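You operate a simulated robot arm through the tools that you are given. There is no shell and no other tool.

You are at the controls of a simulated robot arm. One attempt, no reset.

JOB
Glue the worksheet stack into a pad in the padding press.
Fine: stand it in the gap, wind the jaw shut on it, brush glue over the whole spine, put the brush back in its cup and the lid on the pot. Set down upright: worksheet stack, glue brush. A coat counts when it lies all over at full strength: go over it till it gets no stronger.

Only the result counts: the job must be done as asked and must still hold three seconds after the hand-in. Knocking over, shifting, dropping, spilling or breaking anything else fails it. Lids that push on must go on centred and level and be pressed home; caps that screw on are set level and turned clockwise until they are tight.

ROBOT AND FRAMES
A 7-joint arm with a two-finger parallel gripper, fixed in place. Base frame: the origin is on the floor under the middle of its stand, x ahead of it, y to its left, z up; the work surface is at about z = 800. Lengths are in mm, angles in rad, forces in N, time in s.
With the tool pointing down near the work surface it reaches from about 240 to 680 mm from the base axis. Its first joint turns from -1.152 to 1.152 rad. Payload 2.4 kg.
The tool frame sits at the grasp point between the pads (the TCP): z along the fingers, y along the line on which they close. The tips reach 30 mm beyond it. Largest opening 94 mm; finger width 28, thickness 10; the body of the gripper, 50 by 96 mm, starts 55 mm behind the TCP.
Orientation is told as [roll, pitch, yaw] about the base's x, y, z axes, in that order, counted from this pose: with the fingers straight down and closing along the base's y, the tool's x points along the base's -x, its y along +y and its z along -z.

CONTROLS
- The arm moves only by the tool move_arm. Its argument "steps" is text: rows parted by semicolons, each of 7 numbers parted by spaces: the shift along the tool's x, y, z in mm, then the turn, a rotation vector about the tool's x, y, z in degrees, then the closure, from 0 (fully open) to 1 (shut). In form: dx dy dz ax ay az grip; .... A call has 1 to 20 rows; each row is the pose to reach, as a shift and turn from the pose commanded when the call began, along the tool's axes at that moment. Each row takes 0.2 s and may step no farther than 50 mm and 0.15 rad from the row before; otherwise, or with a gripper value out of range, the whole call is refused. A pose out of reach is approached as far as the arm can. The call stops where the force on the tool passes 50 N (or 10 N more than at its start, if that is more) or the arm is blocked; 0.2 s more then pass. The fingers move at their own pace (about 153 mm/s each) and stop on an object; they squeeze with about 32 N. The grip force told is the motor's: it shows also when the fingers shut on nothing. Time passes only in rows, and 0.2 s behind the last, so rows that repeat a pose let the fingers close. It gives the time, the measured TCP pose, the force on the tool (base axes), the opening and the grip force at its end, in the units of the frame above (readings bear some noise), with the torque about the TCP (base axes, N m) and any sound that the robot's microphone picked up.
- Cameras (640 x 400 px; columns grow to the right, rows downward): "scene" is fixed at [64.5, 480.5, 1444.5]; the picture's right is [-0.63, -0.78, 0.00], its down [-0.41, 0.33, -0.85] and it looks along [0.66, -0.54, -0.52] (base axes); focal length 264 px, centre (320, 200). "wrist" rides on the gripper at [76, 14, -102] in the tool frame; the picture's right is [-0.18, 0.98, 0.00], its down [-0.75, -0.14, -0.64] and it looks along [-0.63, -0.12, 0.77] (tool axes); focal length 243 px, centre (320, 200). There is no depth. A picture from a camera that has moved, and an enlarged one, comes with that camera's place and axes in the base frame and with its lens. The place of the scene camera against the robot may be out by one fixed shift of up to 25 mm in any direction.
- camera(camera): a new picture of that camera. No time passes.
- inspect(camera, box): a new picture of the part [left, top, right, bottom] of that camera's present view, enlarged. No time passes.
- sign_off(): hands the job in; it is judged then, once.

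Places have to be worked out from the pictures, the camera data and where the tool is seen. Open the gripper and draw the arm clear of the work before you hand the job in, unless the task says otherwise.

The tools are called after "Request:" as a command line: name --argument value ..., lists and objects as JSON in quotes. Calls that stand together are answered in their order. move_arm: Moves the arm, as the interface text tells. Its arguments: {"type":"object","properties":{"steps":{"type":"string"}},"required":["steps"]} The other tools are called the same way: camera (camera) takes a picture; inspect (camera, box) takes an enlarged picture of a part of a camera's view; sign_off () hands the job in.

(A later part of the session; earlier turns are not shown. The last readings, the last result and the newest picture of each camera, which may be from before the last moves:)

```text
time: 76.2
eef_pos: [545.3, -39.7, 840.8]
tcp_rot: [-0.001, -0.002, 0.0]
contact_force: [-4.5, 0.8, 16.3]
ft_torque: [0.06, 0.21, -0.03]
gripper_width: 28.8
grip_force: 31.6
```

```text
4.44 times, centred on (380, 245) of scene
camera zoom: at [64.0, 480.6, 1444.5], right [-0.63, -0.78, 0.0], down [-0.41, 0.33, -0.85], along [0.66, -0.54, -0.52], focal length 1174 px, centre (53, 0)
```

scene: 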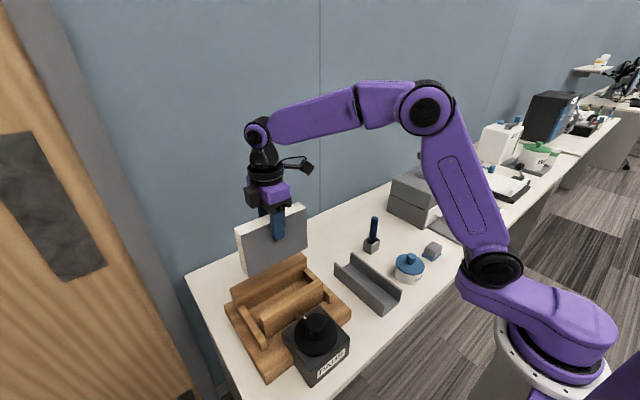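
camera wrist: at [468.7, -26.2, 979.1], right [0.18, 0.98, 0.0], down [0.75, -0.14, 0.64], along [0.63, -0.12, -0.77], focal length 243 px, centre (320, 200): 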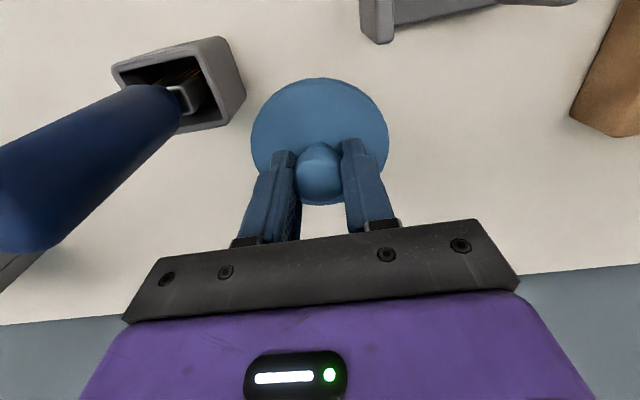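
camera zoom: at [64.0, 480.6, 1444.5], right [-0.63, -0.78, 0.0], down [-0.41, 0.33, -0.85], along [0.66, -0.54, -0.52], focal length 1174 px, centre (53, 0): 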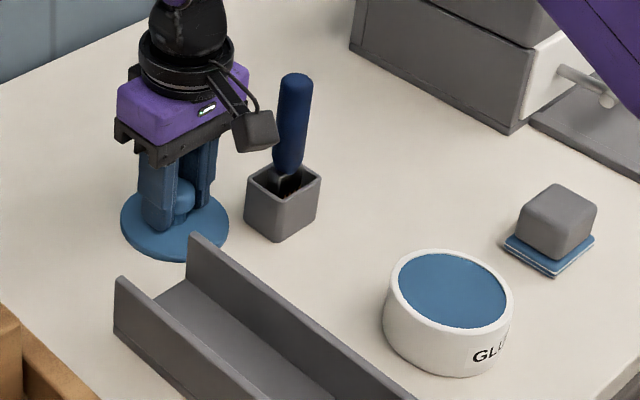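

The lid is on the table, with contact at TCP z≈841, so its underside is about 41 mm below the TCP. I'll ease off, release and rise, keeping the opening narrow to stay clear of the brush cup.

Request:
move_arm --steps "0 0 -0.6 0 0 0 0.9; 0 0 -0.6 0 0 0 0.5; 0 0 -0.6 0 0 0 0.4; 0 0 -20 0 0 0 0.4; 0 0 -60 0 0 0 0.4; 0 0 -110 0 0 0 0.4; 0 0 -160 0 0 0 0.4; 0 0 -190 0 0 0 0; 0 0 -190 0 0 0 0"

Request:
camera --camera "wrist"

Request:
inspect --camera "scene" --box '[330, 200, 450, 310]'

```text
time: 78.2
eef_pos: [544.1, -41.1, 1032.4]
tcp_rot: [0.0, 0.0, -0.001]
contact_force: [-0.7, -0.1, -0.4]
ft_torque: [-0.01, 0.01, 0.0]
gripper_width: 94.0
grip_force: 0.0
```

```text
taken
camera wrist: at [468.8, -26.2, 1134.9], right [0.18, 0.98, 0.0], down [0.75, -0.14, 0.64], along [0.63, -0.12, -0.77], focal length 243 px, centre (320, 200)
```

wrist: 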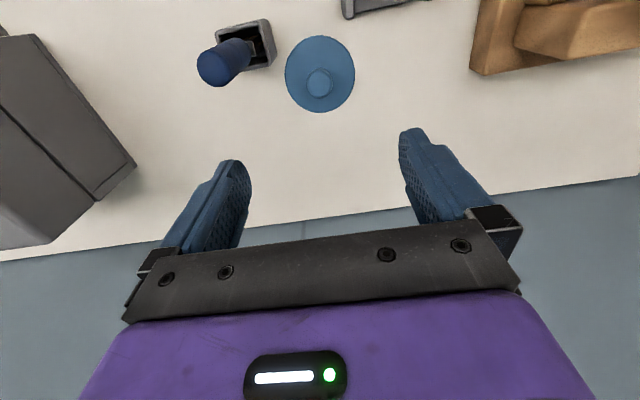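

```text
3.64 times, centred on (390, 255) of scene
camera zoom: at [64.4, 480.6, 1444.5], right [-0.63, -0.78, 0.0], down [-0.41, 0.33, -0.85], along [0.66, -0.54, -0.52], focal length 960 px, centre (66, 0)
```

zoom: 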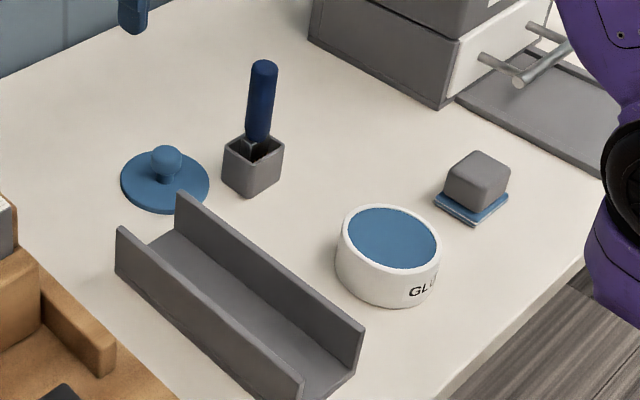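

The lid sits flat on the table. Next I'll measure the brush, from here and then from directly above it.

Request:
inspect --camera "wrist" --box '[170, 0, 370, 140]'

Request:
move_arm --steps "30 -30 0 0 0 0 0; 60 -60 10 0 0 0 0; 80 -75 20 0 0 0 0; 80 -75 20 0 0 0 0"

Request:
camera --camera "wrist"

Request:
inspect --camera "wrist" --box '[220, 20, 420, 180]'

```text
2.86 times, centred on (270, 70) of wrist
camera zoom: at [468.8, -26.2, 1134.9], right [0.18, 0.98, 0.0], down [0.75, -0.14, 0.64], along [0.63, -0.12, -0.77], focal length 693 px, centre (463, 571)
```

zoom: 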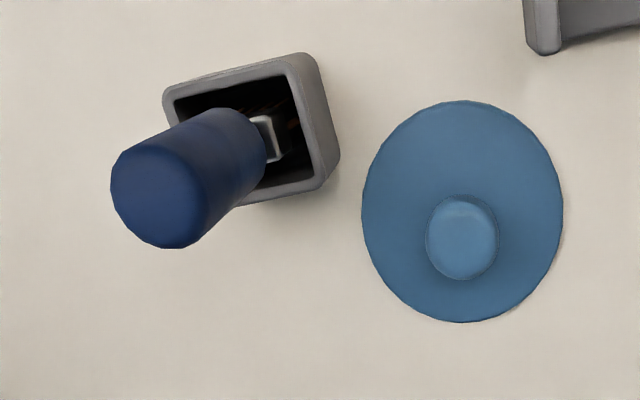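

```text
time: 79.2
eef_pos: [465.7, -114.9, 1009.5]
tcp_rot: [0.0, 0.0, 0.0]
contact_force: [1.2, 0.2, -0.8]
ft_torque: [0.0, -0.03, -0.03]
gripper_width: 93.8
grip_force: 0.1
```

```text
taken
camera wrist: at [389.4, -101.4, 1114.0], right [0.18, 0.98, 0.0], down [0.75, -0.14, 0.64], along [0.63, -0.12, -0.77], focal length 243 px, centre (320, 200)
```

wrist: 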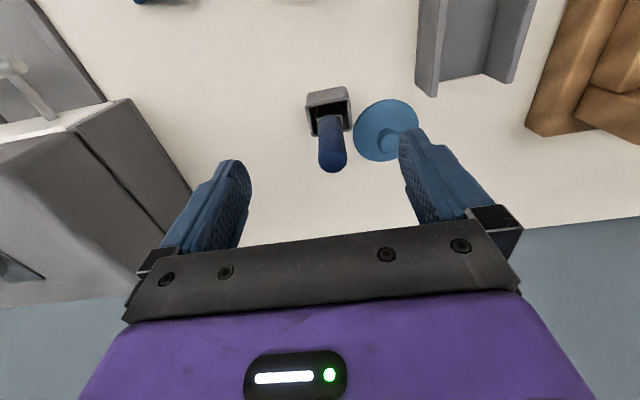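

```text
2.50 times, centred on (320, 100) of wrist
camera zoom: at [389.4, -101.4, 1114.0], right [0.18, 0.98, 0.0], down [0.75, -0.14, 0.64], along [0.63, -0.12, -0.77], focal length 606 px, centre (320, 450)
```

zoom: 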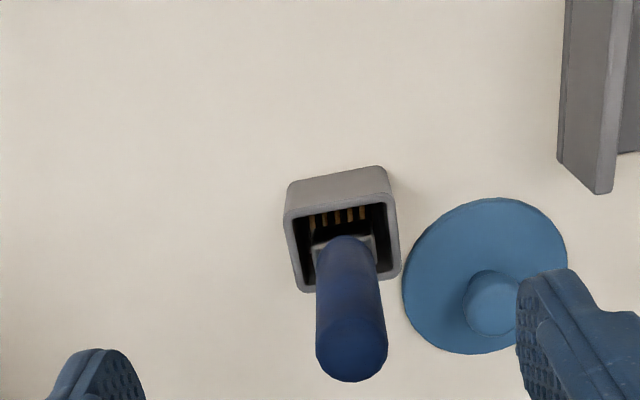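

The brush stands upright at about (493,-110), its handle about 24 mm thick with the top at z≈940. The cup rim is at z≈848, and the flat bristles are wide along y. I'll move over it and lower to TCP z≈910 with open fingers.

Request:
move_arm --steps "-14 2.5 0 0 0 0 0; -27.8 4.9 5 0 0 0 0; -27.8 4.9 40 0 0 0 0; -27.8 4.9 75 0 0 0 0; -27.8 4.9 99.5 0 0 0 0; -27.8 4.9 99.5 0 0 0 0"

Request:
camera --camera "wrist"

Request:
inspect --camera "scene" --box '[330, 190, 430, 290]'

```text
time: 80.6
eef_pos: [493.5, -109.9, 909.5]
tcp_rot: [0.0, 0.001, -0.001]
contact_force: [-0.1, 0.2, -0.1]
ft_torque: [0.0, -0.01, -0.02]
gripper_width: 94.0
grip_force: 0.1
```

```text
taken
camera wrist: at [416.5, -96.6, 1013.7], right [0.18, 0.98, 0.0], down [0.75, -0.14, 0.64], along [0.63, -0.12, -0.77], focal length 243 px, centre (320, 200)
```

wrist: 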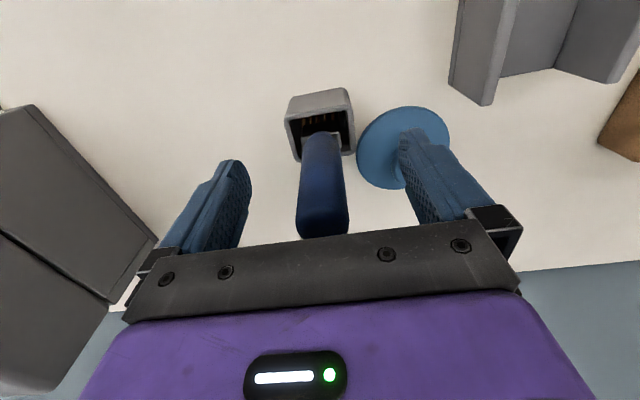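

```text
4.00 times, centred on (380, 240) of scene
camera zoom: at [64.5, 480.5, 1444.5], right [-0.63, -0.78, 0.0], down [-0.41, 0.33, -0.85], along [0.66, -0.54, -0.52], focal length 1056 px, centre (80, 40)
```

zoom: 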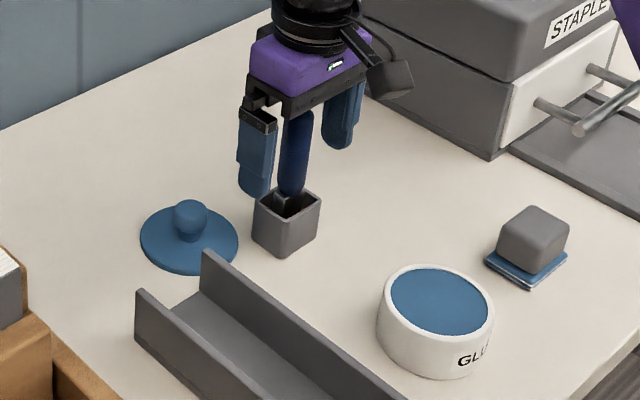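

The handle is centred between the fingers. Closing now.

Request:
move_arm --steps "0 0 0 0 0 0 0.3; 0 0 0 0 0 0 0.6; 0 0 0 0 0 0 0.8; 0 0 0 0 0 0 1; 0 0 0 0 0 0 1"

Request:
camera --camera "wrist"

```text
time: 81.8
eef_pos: [493.5, -110.9, 910.2]
tcp_rot: [0.001, 0.001, 0.001]
contact_force: [0.7, -0.5, -0.4]
ft_torque: [-0.01, -0.04, -0.01]
gripper_width: 23.9
grip_force: 32.1
```

```text
taken
camera wrist: at [416.5, -96.6, 1014.0], right [0.18, 0.98, 0.0], down [0.75, -0.14, 0.64], along [0.63, -0.12, -0.77], focal length 243 px, centre (320, 200)
```

wrist: 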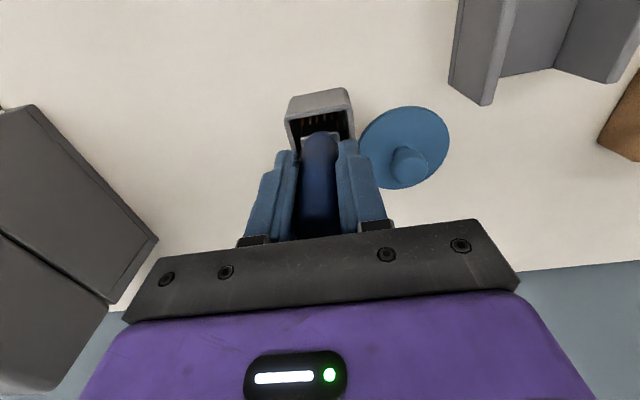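

Gripped at 23.9 mm with no side load. I'll lift straight up out of the cup and look at the brush.

Request:
move_arm --steps "0 0 -10 0 0 0 1; 0 0 -30 0 0 0 1; 0 0 -60 0 0 0 1; 0 0 -100 0 0 0 1; 0 0 -130 0 0 0 1; 0 0 -130 0 0 0 1"

Request:
camera --camera "wrist"

Request:
inspect --camera "scene" --box '[330, 150, 450, 290]'

Request:
inspect --camera "wrist" --box '[220, 20, 420, 220]'

```text
time: 83.2
eef_pos: [494.1, -110.5, 1041.3]
tcp_rot: [-0.001, 0.0, 0.001]
contact_force: [-0.4, 0.1, -0.6]
ft_torque: [0.06, 0.02, -0.01]
gripper_width: 23.6
grip_force: 32.6
```

```text
taken
camera wrist: at [416.9, -97.1, 1144.0], right [0.18, 0.98, 0.0], down [0.75, -0.14, 0.64], along [0.63, -0.12, -0.77], focal length 243 px, centre (320, 200)
```

wrist: 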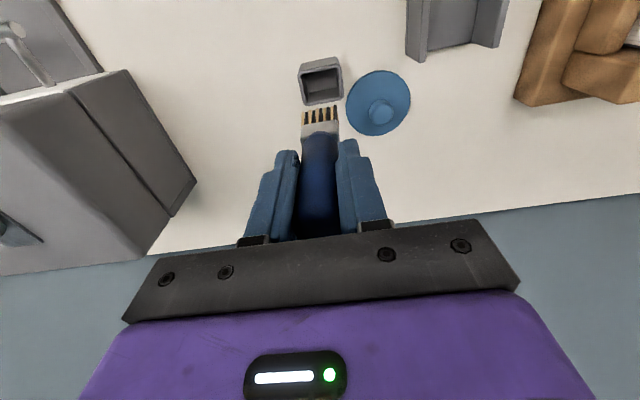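

```text
2.86 times, centred on (390, 220) of scene
camera zoom: at [64.5, 480.5, 1444.5], right [-0.63, -0.78, 0.0], down [-0.41, 0.33, -0.85], along [0.66, -0.54, -0.52], focal length 755 px, centre (120, 143)
```

zoom: 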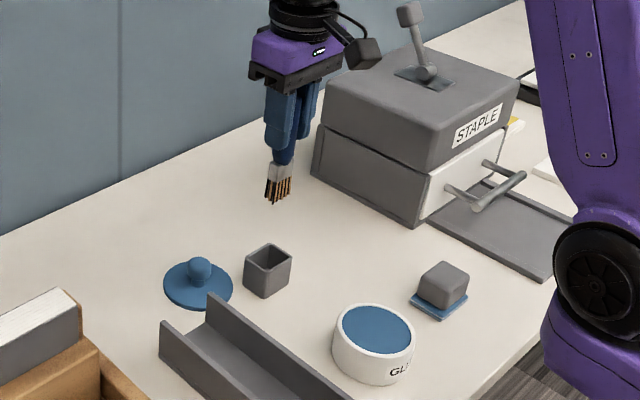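

```text
2.00 times, centred on (320, 120) of wrist
camera zoom: at [416.9, -97.1, 1144.0], right [0.18, 0.98, 0.0], down [0.75, -0.14, 0.64], along [0.63, -0.12, -0.77], focal length 485 px, centre (320, 360)
```

zoom: 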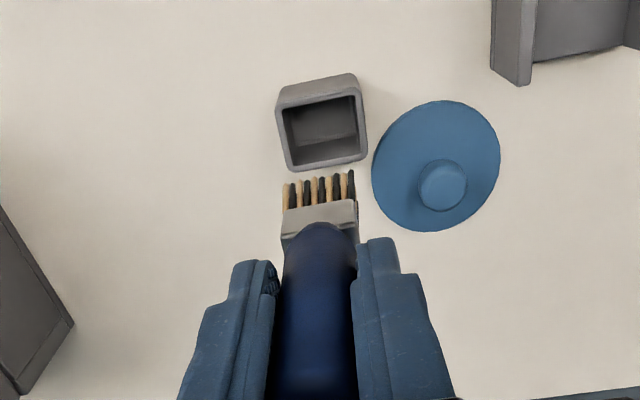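

The brush is about 28 mm wide along y, and its bristle tip is about 106 mm below the TCP. I'll carry it over the pot at (340.5,-110) and dip the tip to about z 820.

Request:
move_arm --steps "40 0 0 0 0 0 1; 80 0 0 0 0 0 1; 120 0 0 0 0 0 1; 153 0.5 0 0 0 0 1; 153 0.5 0 0 0 0 1"

Request:
camera --camera "wrist"

Request:
inspect --camera "wrist" --box '[220, 20, 420, 220]'

Request:
inspect --camera "scene" --box '[360, 180, 480, 310]'

```text
time: 84.4
eef_pos: [340.7, -110.2, 1039.4]
tcp_rot: [-0.001, 0.001, 0.0]
contact_force: [-0.6, -0.9, -0.1]
ft_torque: [0.03, 0.03, -0.01]
gripper_width: 23.7
grip_force: 31.9
```

```text
taken
camera wrist: at [264.0, -96.5, 1143.3], right [0.18, 0.98, 0.0], down [0.75, -0.14, 0.64], along [0.63, -0.12, -0.77], focal length 243 px, centre (320, 200)
```

wrist: 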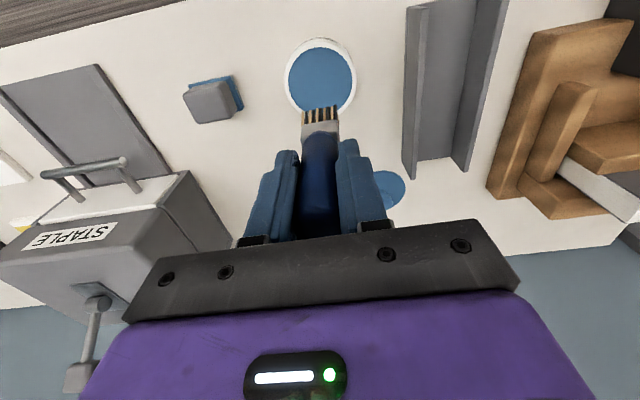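

```text
2.00 times, centred on (320, 120) of wrist
camera zoom: at [264.0, -96.5, 1143.3], right [0.18, 0.98, 0.0], down [0.75, -0.14, 0.64], along [0.63, -0.12, -0.77], focal length 485 px, centre (320, 360)
```

zoom: 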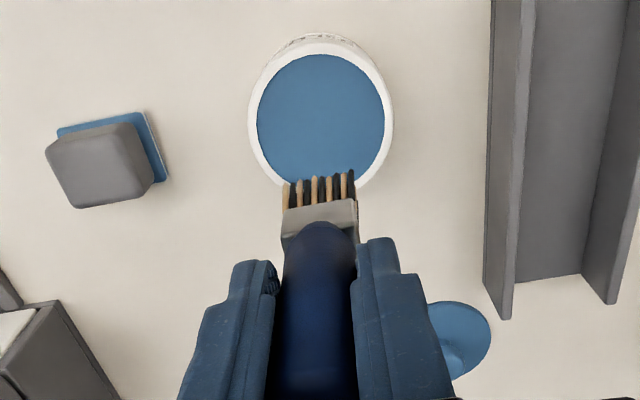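

```text
3.08 times, centred on (420, 245) of scene
camera zoom: at [64.4, 480.5, 1444.5], right [-0.63, -0.78, 0.0], down [-0.41, 0.33, -0.85], along [0.66, -0.54, -0.52], focal length 813 px, centre (12, 62)
```

zoom: 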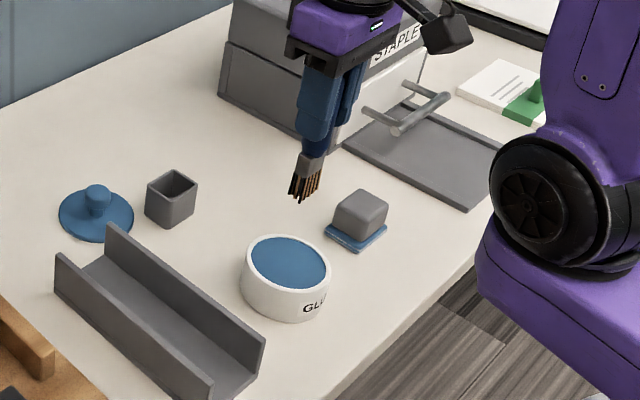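

The brush is centred over the pot, and the glue surface is near z≈842. I'll dip about 20 mm deep slowly and come back up.

Request:
move_arm --steps "0 0 30 0 0 0 1; 0 0 60 0 0 0 1; 0 0 85 0 0 0 1; 0 0 100 0 0 0 1; 0 0 112 0 0 0 1; 0 0 112 0 0 0 1; 0 0 112 0 0 0 1"

Request:
inspect --camera "scene" --box '[360, 190, 470, 310]'

Request:
move_arm --steps "0 0 -10 0 0 0 1; 0 0 -25 0 0 0 1; 0 0 -50 0 0 0 1; 0 0 -90 0 0 0 1; 0 0 -112 0 0 0 1; 0 0 -112 0 0 0 1"

Request:
inspect --camera "wrist" --box '[220, 20, 420, 220]'

Request:
inspect --camera "scene" --box '[360, 180, 480, 310]'

```text
time: 86.0
eef_pos: [340.4, -111.3, 927.7]
tcp_rot: [-0.001, -0.003, 0.002]
contact_force: [4.9, 4.1, 18.5]
ft_torque: [0.52, -0.5, -0.02]
gripper_width: 23.9
grip_force: 32.0
```

```text
3.33 times, centred on (415, 250) of scene
camera zoom: at [64.4, 480.7, 1444.4], right [-0.63, -0.78, 0.0], down [-0.41, 0.33, -0.85], along [0.66, -0.54, -0.52], focal length 880 px, centre (3, 33)
```

zoom: 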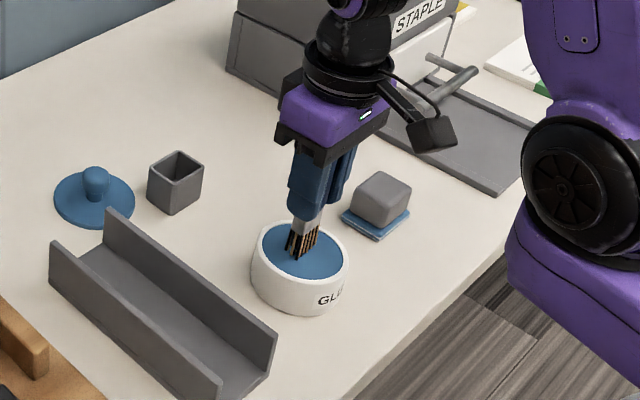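

```text
time: 87.4
eef_pos: [340.7, -109.6, 1041.5]
tcp_rot: [0.0, 0.001, 0.0]
contact_force: [0.0, -0.6, -0.5]
ft_torque: [-0.01, 0.03, -0.02]
gripper_width: 23.8
grip_force: 32.0
```

```text
2.00 times, centred on (320, 120) of wrist
camera zoom: at [263.4, -95.5, 1144.1], right [0.18, 0.98, 0.0], down [0.75, -0.14, 0.64], along [0.63, -0.12, -0.77], focal length 485 px, centre (320, 360)
```

zoom: 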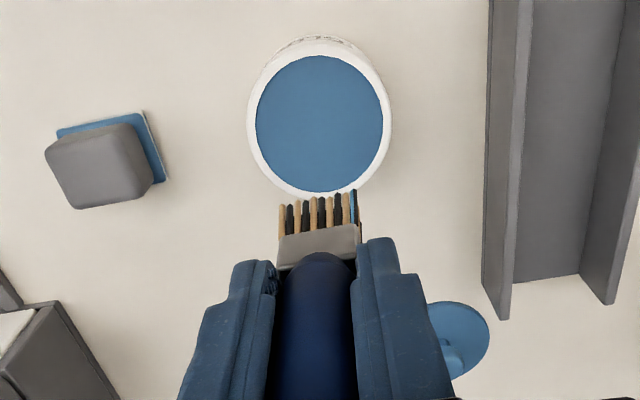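

```text
3.08 times, centred on (420, 245) of scene
camera zoom: at [64.5, 480.6, 1444.5], right [-0.63, -0.78, 0.0], down [-0.41, 0.33, -0.85], along [0.66, -0.54, -0.52], focal length 813 px, centre (12, 62)
```

zoom: 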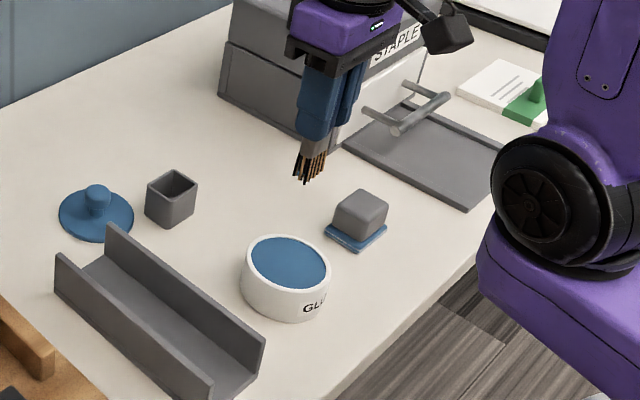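

A problem: the force reached 18.5 N in the dip and the brush slid up about 20 mm in the grip, so the glue surface must be solid at about z≈843. I'll look closely at the bristles to see whether they picked up glue.

Request:
inspect --camera "wrist" --box '[270, 90, 370, 190]'

Request:
inspect --camera "scene" --box '[440, 210, 490, 260]'

Request:
inspect --camera "scene" --box '[390, 180, 450, 300]'

```text
4.00 times, centred on (320, 140) of wrist
camera zoom: at [263.4, -95.5, 1144.1], right [0.18, 0.98, 0.0], down [0.75, -0.14, 0.64], along [0.63, -0.12, -0.77], focal length 970 px, centre (320, 440)
```

zoom: 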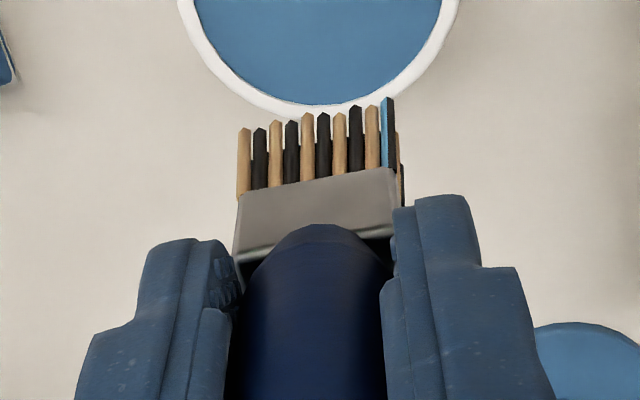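

```text
8.00 times, centred on (465, 235) of scene
camera zoom: at [64.5, 480.6, 1444.5], right [-0.63, -0.78, 0.0], down [-0.41, 0.33, -0.85], along [0.66, -0.54, -0.52], focal length 2113 px, centre (-840, -80)
```

zoom: 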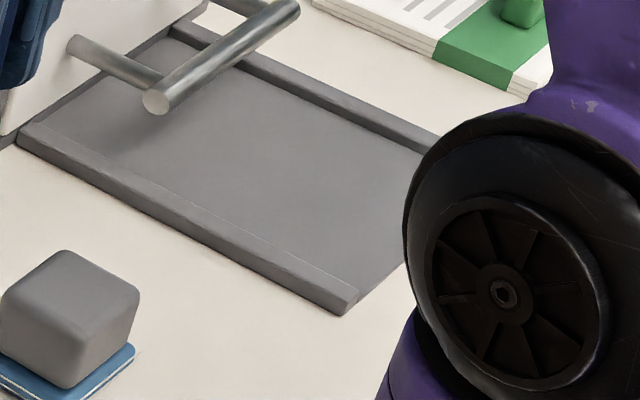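

```text
3.33 times, centred on (420, 240) of scene
camera zoom: at [64.5, 480.6, 1444.5], right [-0.63, -0.78, 0.0], down [-0.41, 0.33, -0.85], along [0.66, -0.54, -0.52], focal length 880 px, centre (-13, 67)
```

zoom: 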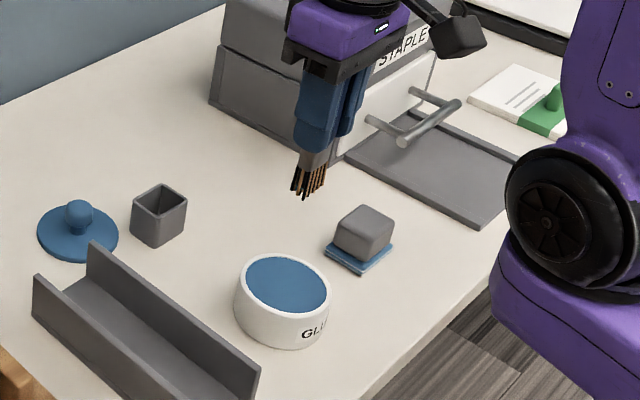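

The bristles alternate light and dark tufts, and one tuft at the right edge is now blue, so some glue may have been picked up. The tip is now about 85 mm below the TCP. I'll carry the brush over the spine and turn it so its width lies across the spine.

Request:
move_arm --steps "-12.7 31.7 -20 0 0 -7.5 1; -25.4 63.5 -40 0 0 -15 1; -38.1 95.2 -60 0 0 -22.5 1; -50.8 127 -60 0 0 -30 1; -63.5 158.7 -60 0 0 -37.5 1; -76.2 190.5 -60 0 0 -45 1; -88.9 222.2 -60 0 0 -52.5 1; -101.6 254 -60 0 0 -60 1; -114.3 285.7 -60 0 0 -67.5 1; -127 317.5 -60 0 0 -75 1; -139.7 349.2 -60 0 0 -82.5 1; -152.5 381 -60 0 0 -90 1; -152.5 381 -60 0 0 -90 1"

Request:
camera --camera "wrist"

Request:
inspect --camera "wrist" --box '[220, 20, 420, 220]'

Request:
inspect --camera "scene" --box '[210, 200, 340, 320]'

```text
time: 90.2
eef_pos: [492.4, 271.9, 1100.6]
tcp_rot: [0.001, -0.001, 1.574]
contact_force: [0.3, 0.4, -0.4]
ft_torque: [0.03, -0.03, 0.01]
gripper_width: 23.6
grip_force: 32.6
```

```text
taken
camera wrist: at [478.8, 195.4, 1204.2], right [-0.98, 0.18, 0.0], down [0.14, 0.75, 0.64], along [0.12, 0.63, -0.77], focal length 243 px, centre (320, 200)
```

wrist: 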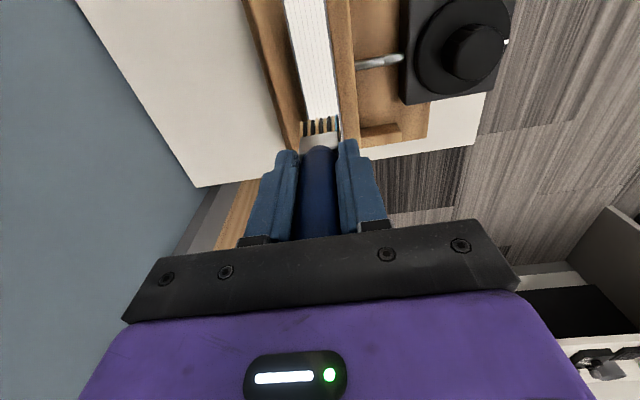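

```text
2.00 times, centred on (320, 120) of wrist
camera zoom: at [478.8, 195.4, 1204.2], right [-0.98, 0.18, 0.0], down [0.14, 0.75, 0.64], along [0.12, 0.63, -0.77], focal length 485 px, centre (320, 360)
```

zoom: 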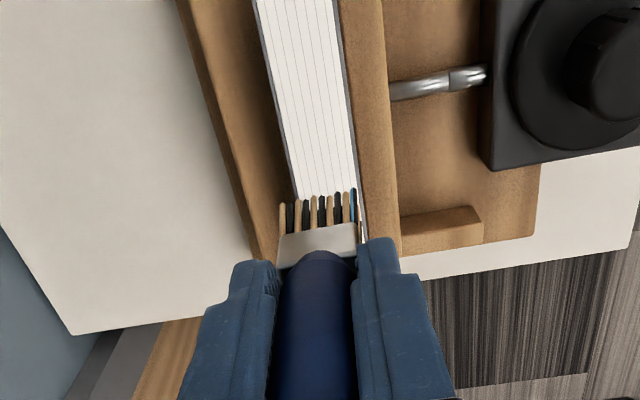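

```text
3.33 times, centred on (275, 260) of scene
camera zoom: at [64.4, 480.6, 1444.5], right [-0.63, -0.78, 0.0], down [-0.41, 0.33, -0.85], along [0.66, -0.54, -0.52], focal length 880 px, centre (470, 0)
```

zoom: 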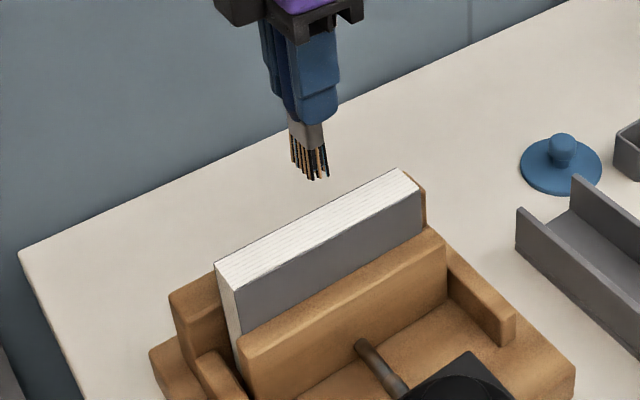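

Request:
inspect --camera "scene" --box '[290, 230, 314, 256]'

Request:
inspect --camera "wrist" --box '[290, 100, 350, 150]'

```text
15.38 times, centred on (302, 243) of scene
camera zoom: at [64.4, 480.6, 1444.5], right [-0.63, -0.78, 0.0], down [-0.41, 0.33, -0.85], along [0.66, -0.54, -0.52], focal length 4063 px, centre (597, -462)
```

zoom: 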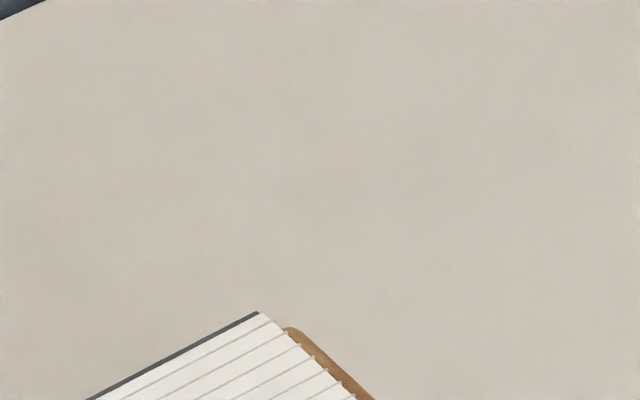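

```text
8.00 times, centred on (320, 125) of wrist
camera zoom: at [478.8, 195.4, 1204.2], right [-0.98, 0.18, 0.0], down [0.14, 0.75, 0.64], along [0.12, 0.63, -0.77], focal length 1941 px, centre (320, 800)
```

zoom: 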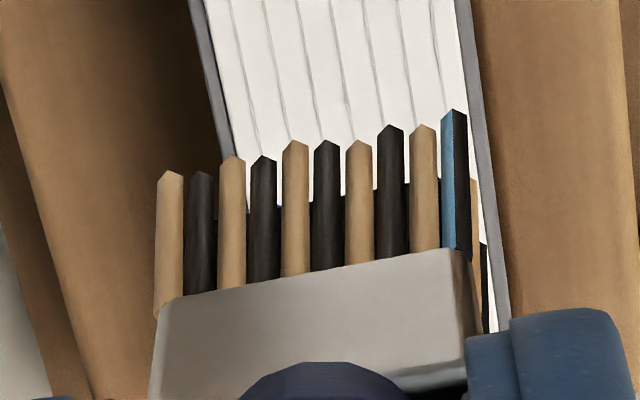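

The right-hand tuft is partly blue, so there's at least some load. I'll find the spine's contact height carefully at lane x≈487, first descending to about 8 mm above the expected contact.

Request:
move_arm --steps "0 5.4 20 0 0 0 1; 0 5.4 40 0 0 0 1; 0 5.4 50 0 0 0 1; 0 5.4 50 0 0 0 1"

Request:
inspect --camera "scene" --box '[230, 210, 330, 310]'

Request:
inspect --camera "wrist" --box '[270, 80, 370, 160]'

```text
time: 91.2
eef_pos: [487.4, 271.3, 1051.3]
tcp_rot: [0.001, 0.001, 1.571]
contact_force: [0.8, -0.3, -0.9]
ft_torque: [0.01, 0.01, 0.02]
gripper_width: 23.8
grip_force: 31.5
```

```text
4.00 times, centred on (280, 260) of scene
camera zoom: at [64.5, 480.6, 1444.5], right [-0.63, -0.78, 0.0], down [-0.41, 0.33, -0.85], along [0.66, -0.54, -0.52], focal length 1056 px, centre (480, -40)
```

zoom: 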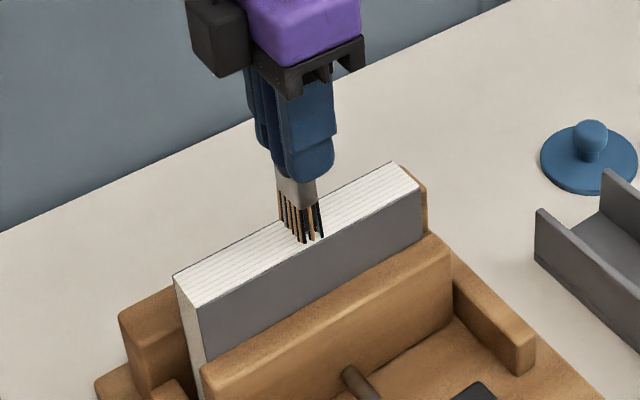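

```text
5.00 times, centred on (320, 120) of wrist
camera zoom: at [472.8, 195.0, 1154.1], right [-0.98, 0.18, 0.0], down [0.14, 0.75, 0.64], along [0.12, 0.63, -0.77], focal length 1213 px, centre (320, 600)
```

zoom: 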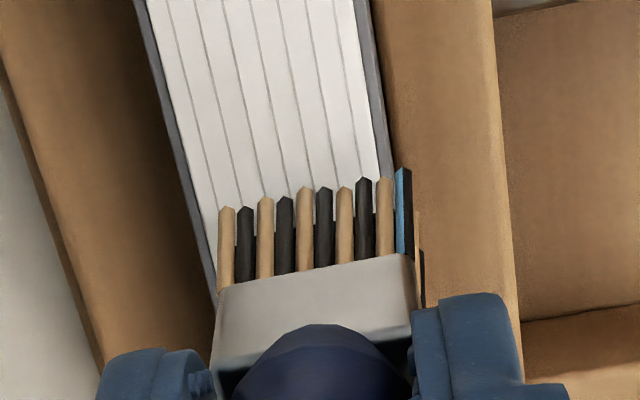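

The tips are only a few millimetres above the spine. I'll descend in small steps to contact.

Request:
move_arm --steps "0 0 2 0 0 0 1; 0 0 4 0 0 0 1; 0 0 4 0 0 0 1"

Request:
move_arm --steps "0 0 1.5 0 0 0 1; 0 0 3 0 0 0 1; 0 0 3 0 0 0 1"

Request:
inspect --camera "scene" --box '[230, 210, 330, 310]'

```text
time: 92.0
eef_pos: [487.6, 271.2, 1046.5]
tcp_rot: [0.0, 0.001, 1.57]
contact_force: [0.0, 0.8, -0.2]
ft_torque: [0.0, -0.01, -0.01]
gripper_width: 23.8
grip_force: 32.3
```

```text
time: 92.8
eef_pos: [488.2, 271.8, 1045.6]
tcp_rot: [-0.003, -0.001, 1.571]
contact_force: [-3.8, -2.3, 27.9]
ft_torque: [-0.17, 0.52, 0.05]
gripper_width: 23.6
grip_force: 32.4
```

```text
4.00 times, centred on (280, 260) of scene
camera zoom: at [63.9, 480.2, 1444.6], right [-0.63, -0.78, 0.0], down [-0.41, 0.33, -0.85], along [0.66, -0.54, -0.52], focal length 1056 px, centre (480, -40)
```

zoom: 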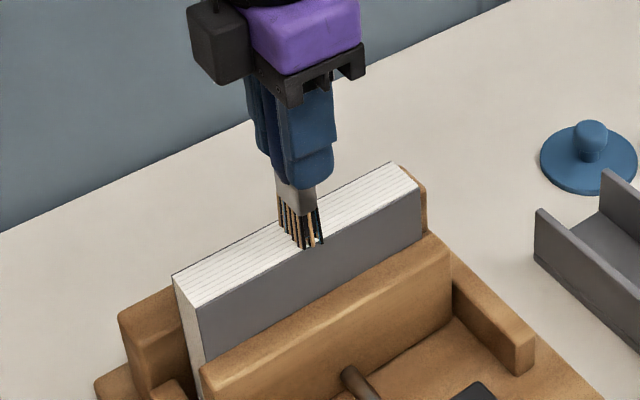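

Contact is at TCP z≈1046, at 28 N, which is too firm. I'll back off to a light touch.

Request:
move_arm --steps "0 0 -1 0 0 0 1; 0 0 -1.6 0 0 0 1; 0 0 -1.6 0 0 0 1"

```text
time: 93.6
eef_pos: [487.2, 270.0, 1044.4]
tcp_rot: [-0.002, -0.002, 1.571]
contact_force: [3.3, 2.3, 13.0]
ft_torque: [0.3, -0.4, -0.01]
gripper_width: 23.9
grip_force: 32.3
```

About 13 N remains. I'll ease off another 0.5 mm and make a short 30 mm test stroke along the spine to see whether glue is laid.

Request:
move_arm --steps "0 0 -0.5 0 0 0 1; -6 0 -0.5 0 0 0 1; -12 0 -0.5 0 0 0 1; -18 0 -0.5 0 0 0 1; -24 0 -0.5 0 0 0 1; -30 0 -0.5 0 0 0 1; -30 0 -0.5 0 0 0 1"

Request:
inspect --camera "scene" --box '[230, 210, 330, 310]'

Request:
inspect --camera "wrist" --box '[260, 0, 380, 160]'

```text
time: 95.2
eef_pos: [486.7, 300.9, 1045.7]
tcp_rot: [0.0, -0.001, 1.57]
contact_force: [-0.8, -0.6, -0.6]
ft_torque: [0.02, 0.03, -0.01]
gripper_width: 23.8
grip_force: 31.9
```

```text
4.00 times, centred on (280, 260) of scene
camera zoom: at [64.5, 480.6, 1444.5], right [-0.63, -0.78, 0.0], down [-0.41, 0.33, -0.85], along [0.66, -0.54, -0.52], focal length 1056 px, centre (480, -40)
```

zoom: 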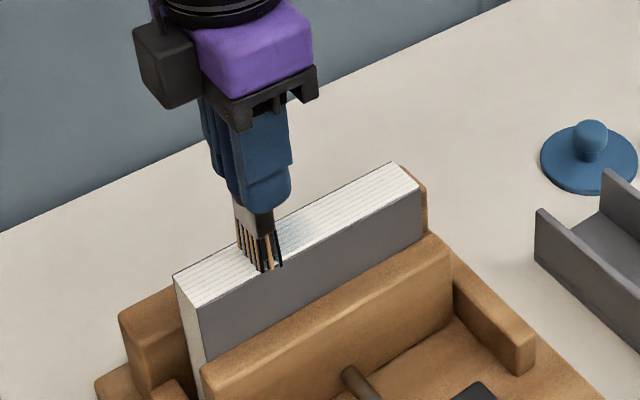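

```text
2.50 times, centred on (320, 80) of wrist
camera zoom: at [472.7, 224.6, 1148.4], right [-0.98, 0.18, 0.0], down [0.14, 0.75, 0.64], along [0.12, 0.63, -0.77], focal length 606 px, centre (320, 500)
```

zoom: 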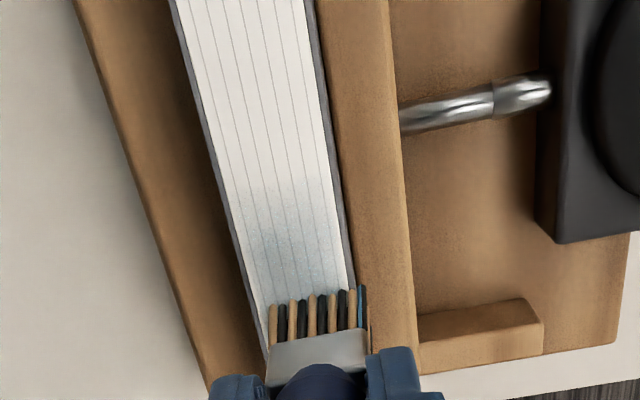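

The test stroke left a light blue tint, so the brush works. I'll press 0.8 mm lower and make a full-length pass on this lane, to the +y end and then back to the −y end.

Request:
move_arm --steps "0 0 0.8 0 0 0 1; -11 0 0.8 0 0 0 1; -22 0 0.8 0 0 0 1; -33 0 0.8 0 0 0 1; -45 0 0.8 0 0 0 1; -34 0 0.8 0 0 0 1; -23 0 0.8 0 0 0 1; -12 0 0.8 0 0 0 1; -1 0 0.8 0 0 0 1; 10 0 0.8 0 0 0 1; 21 0 0.8 0 0 0 1; 32 0 0.8 0 0 0 1; 43 0 0.8 0 0 0 1; 54 0 0.8 0 0 0 1; 65 0 0.8 0 0 0 1; 76 0 0.8 0 0 0 1; 87 0 0.8 0 0 0 1; 98 0 0.8 0 0 0 1; 105 0 0.8 0 0 0 1; 105 0 0.8 0 0 0 1"

Request:
inspect --camera "scene" --box '[230, 210, 330, 310]'

Request:
inspect --camera "wrist" --box '[260, 60, 380, 160]'

```text
time: 99.4
eef_pos: [487.3, 195.6, 1044.0]
tcp_rot: [0.0, 0.0, 1.571]
contact_force: [-0.9, 0.0, -0.3]
ft_torque: [0.03, 0.0, 0.03]
gripper_width: 23.8
grip_force: 31.7
```

```text
4.00 times, centred on (280, 260) of scene
camera zoom: at [64.5, 480.5, 1444.5], right [-0.63, -0.78, 0.0], down [-0.41, 0.33, -0.85], along [0.66, -0.54, -0.52], focal length 1056 px, centre (480, -40)
```

zoom: 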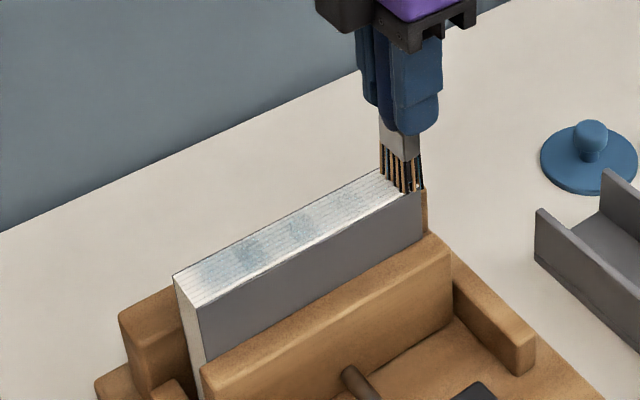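

```text
4.00 times, centred on (320, 110) of wrist
camera zoom: at [472.7, 119.4, 1148.3], right [-0.98, 0.18, 0.0], down [0.14, 0.75, 0.64], along [0.12, 0.63, -0.77], focal length 970 px, centre (320, 560)
```

zoom: 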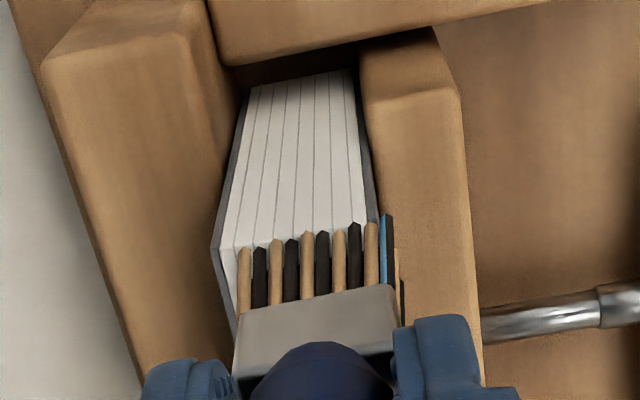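

The glue is spreading in light, uneven patches. I'll go back over the lane more slowly with slightly more contact.

Request:
move_arm --steps "0 0 0.5 0 0 0 1; -8 0 0.5 0 0 0 1; -16 0 0.5 0 0 0 1; -24 0 0.5 0 0 0 1; -32 0 0.5 0 0 0 1; -40 0 0.5 0 0 0 1; -48 0 0.5 0 0 0 1; -56 0 0.5 0 0 0 1; -64 0 0.5 0 0 0 1; -72 0 0.5 0 0 0 1; -80 0 0.5 0 0 0 1; -88 0 0.5 0 0 0 1; -96 0 0.5 0 0 0 1; -104 0 0.5 0 0 0 1; -112 0 0.5 0 0 0 1; -120 0 0.5 0 0 0 1; -128 0 0.5 0 0 0 1; -136 0 0.5 0 0 0 1; -144 0 0.5 0 0 0 1; -150 0 0.5 0 0 0 1"

Request:
inspect --camera "scene" --box '[230, 210, 330, 310]'

Request:
inspect --camera "wrist" --box '[230, 0, 410, 160]'

```text
time: 103.6
eef_pos: [487.2, 345.5, 1043.3]
tcp_rot: [0.0, 0.001, 1.571]
contact_force: [-0.6, -0.9, 1.1]
ft_torque: [-0.03, 0.08, 0.0]
gripper_width: 23.6
grip_force: 31.8
```

```text
4.00 times, centred on (280, 260) of scene
camera zoom: at [64.4, 480.5, 1444.5], right [-0.63, -0.78, 0.0], down [-0.41, 0.33, -0.85], along [0.66, -0.54, -0.52], focal length 1056 px, centre (480, -40)
```

zoom: 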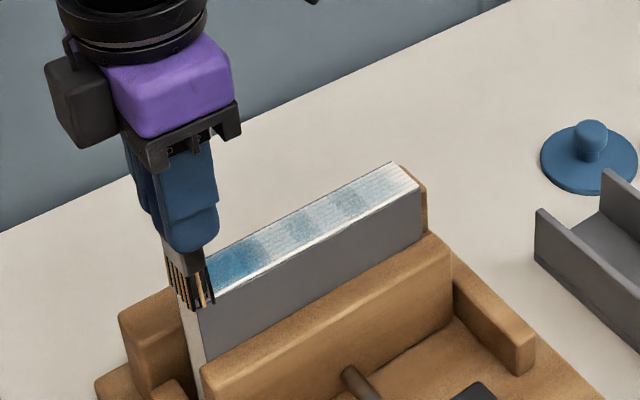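

```text
2.50 times, centred on (320, 80) of wrist
camera zoom: at [472.5, 269.6, 1147.6], right [-0.98, 0.18, 0.0], down [0.14, 0.75, 0.64], along [0.12, 0.63, -0.77], focal length 606 px, centre (320, 500)
```

zoom: 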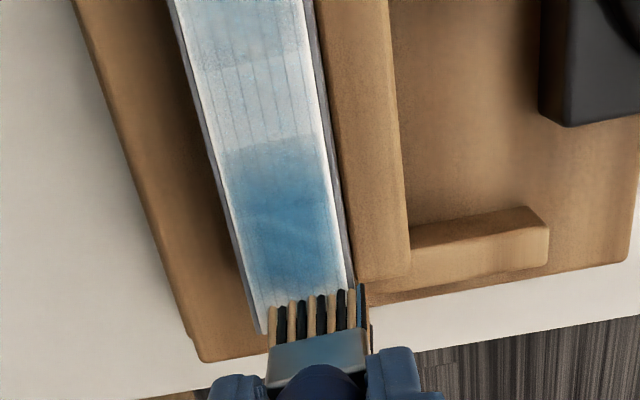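

Now it is building up well, strongest at the +y end. I'll shift 10 mm toward the fixed-jaw side (x≈497) and sweep back slowly.

Request:
move_arm --steps "0 -10 0 0 0 0 1; 8 -10 0 0 0 0 1; 16 -10 0 0 0 0 1; 24 -10 0 0 0 0 1; 32 -10 0 0 0 0 1; 40 -10 0 0 0 0 1; 48 -10 0 0 0 0 1; 56 -10 0 0 0 0 1; 64 -10 0 0 0 0 1; 72 -10 0 0 0 0 1; 80 -10 0 0 0 0 1; 88 -10 0 0 0 0 1; 96 -10 0 0 0 0 1; 104 -10 0 0 0 0 1; 112 -10 0 0 0 0 1; 120 -10 0 0 0 0 1; 128 -10 0 0 0 0 1; 136 -10 0 0 0 0 1; 144 -10 0 0 0 0 1; 150 -10 0 0 0 0 1"

Request:
inspect --camera "scene" --box '[230, 210, 330, 310]'

Request:
inspect --camera "wrist" --box '[230, 0, 410, 160]'

```text
time: 107.8
eef_pos: [497.4, 195.0, 1044.5]
tcp_rot: [0.001, -0.001, 1.57]
contact_force: [1.2, 0.5, -0.4]
ft_torque: [0.03, 0.01, 0.02]
gripper_width: 23.5
grip_force: 31.8
```

```text
4.00 times, centred on (280, 260) of scene
camera zoom: at [64.5, 480.6, 1444.5], right [-0.63, -0.78, 0.0], down [-0.41, 0.33, -0.85], along [0.66, -0.54, -0.52], focal length 1056 px, centre (480, -40)
```

zoom: 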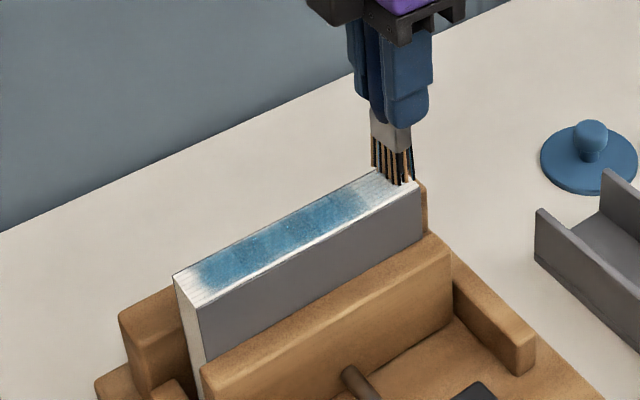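

```text
2.50 times, centred on (320, 80) of wrist
camera zoom: at [482.7, 119.5, 1147.5], right [-0.98, 0.18, 0.0], down [0.14, 0.75, 0.64], along [0.12, 0.63, -0.77], focal length 606 px, centre (320, 500)
```

zoom: 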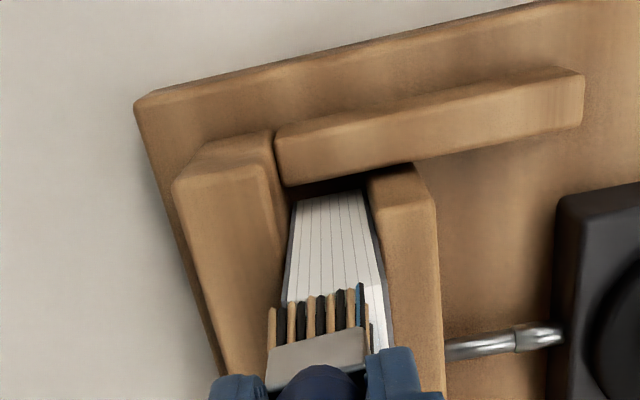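

The centre of the spine is filling in, while the edges and ends are lighter. Next I'll do the −x edge lane (x≈481), with the travel extended past both ends.

Request:
move_arm --steps "7 16 0 0 0 0 1; -2 16 0 0 0 0 1; -10 16 0 0 0 0 1; -19 16 0 0 0 0 1; -28 16 0 0 0 0 1; -37 16 0 0 0 0 1; -46 16 0 0 0 0 1; -55 16 0 0 0 0 1; -64 16 0 0 0 0 1; -73 16 0 0 0 0 1; -82 16 0 0 0 0 1; -91 16 0 0 0 0 1; -100 16 0 0 0 0 1; -109 16 0 0 0 0 1; -118 16 0 0 0 0 1; -127 16 0 0 0 0 1; -136 16 0 0 0 0 1; -145 16 0 0 0 0 1; -154 16 0 0 0 0 1; -160 16 0 0 0 0 1"

Request:
inspect --camera "scene" --box '[230, 210, 330, 310]'

Request:
inspect --camera "wrist" --box '[230, 0, 410, 160]'

```text
time: 112.0
eef_pos: [481.4, 355.8, 1043.1]
tcp_rot: [-0.001, -0.001, 1.572]
contact_force: [0.3, -0.2, -0.7]
ft_torque: [0.02, -0.01, 0.03]
gripper_width: 23.4
grip_force: 32.0
```

```text
4.00 times, centred on (280, 260) of scene
camera zoom: at [64.5, 480.6, 1444.5], right [-0.63, -0.78, 0.0], down [-0.41, 0.33, -0.85], along [0.66, -0.54, -0.52], focal length 1056 px, centre (480, -40)
```

zoom: 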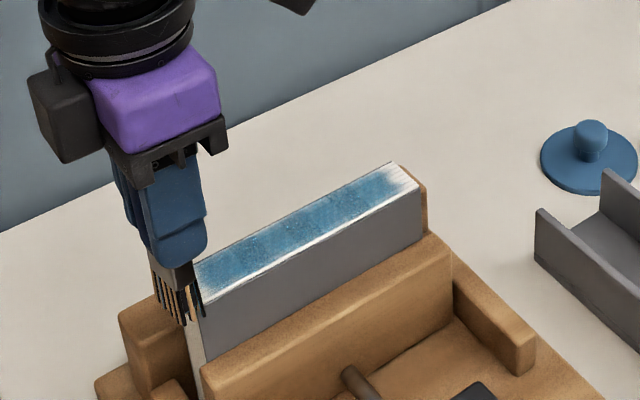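

```text
2.50 times, centred on (320, 80) of wrist
camera zoom: at [466.8, 279.7, 1147.9], right [-0.98, 0.18, 0.0], down [0.14, 0.75, 0.64], along [0.12, 0.63, -0.77], focal length 606 px, centre (320, 500)
```

zoom: 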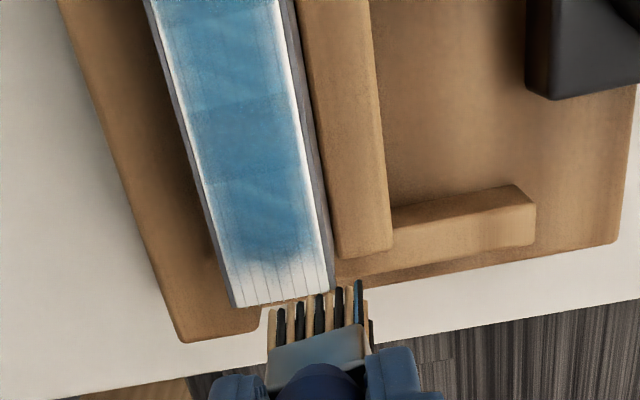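

The middle is well coated, but about 15 mm at the +y end and thin strips along both long edges are still pale. I'll press slightly lower and work the +y end back and forth.

Request:
move_arm --steps "8 -6 0.8 0 0 0 1; 12 -6 0.8 0 0 0 1; 18 -6 0.8 0 0 0 1; 12 -6 0.8 0 0 0 1; 6 -6 0.8 0 0 0 1; 6 -12 0.8 0 0 0 1; 12 -14 0.8 0 0 0 1; 18 -16 0.8 0 0 0 1; 12 -16 0.8 0 0 0 1; 6 -16 0.8 0 0 0 1; 6 -8 0.8 0 0 0 1; 6 0 0.8 0 0 0 1; 12 0 0.8 0 0 0 1; 18 0 0.8 0 0 0 1; 18 0 0.8 0 0 0 1"

Request:
inspect --camera "scene" --box '[230, 210, 330, 310]'

Request:
inspect --camera "wrist" --box '[230, 0, 410, 160]'

```text
time: 115.2
eef_pos: [480.9, 338.3, 1043.0]
tcp_rot: [0.002, -0.001, 1.571]
contact_force: [-0.8, 2.3, 5.3]
ft_torque: [0.24, -0.05, 0.02]
gripper_width: 23.4
grip_force: 32.3
```

```text
4.00 times, centred on (280, 260) of scene
camera zoom: at [64.3, 480.5, 1444.5], right [-0.63, -0.78, 0.0], down [-0.41, 0.33, -0.85], along [0.66, -0.54, -0.52], focal length 1056 px, centre (480, -40)
```

zoom: 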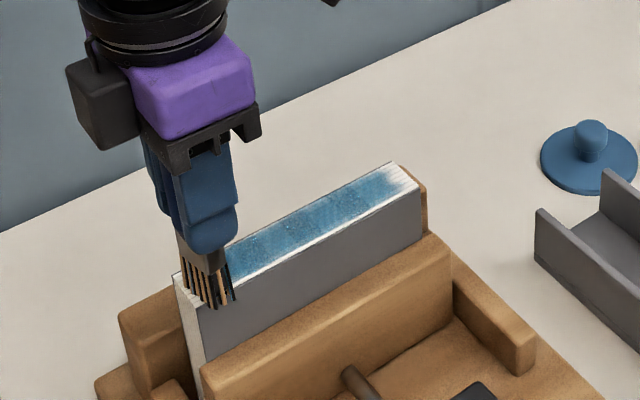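

```text
2.50 times, centred on (320, 80) of wrist
camera zoom: at [466.5, 261.6, 1146.3], right [-0.98, 0.18, 0.0], down [0.14, 0.75, 0.64], along [0.12, 0.63, -0.77], focal length 606 px, centre (320, 500)
```

zoom: 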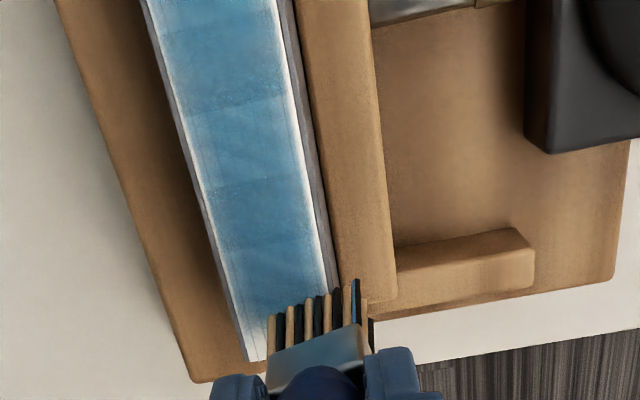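

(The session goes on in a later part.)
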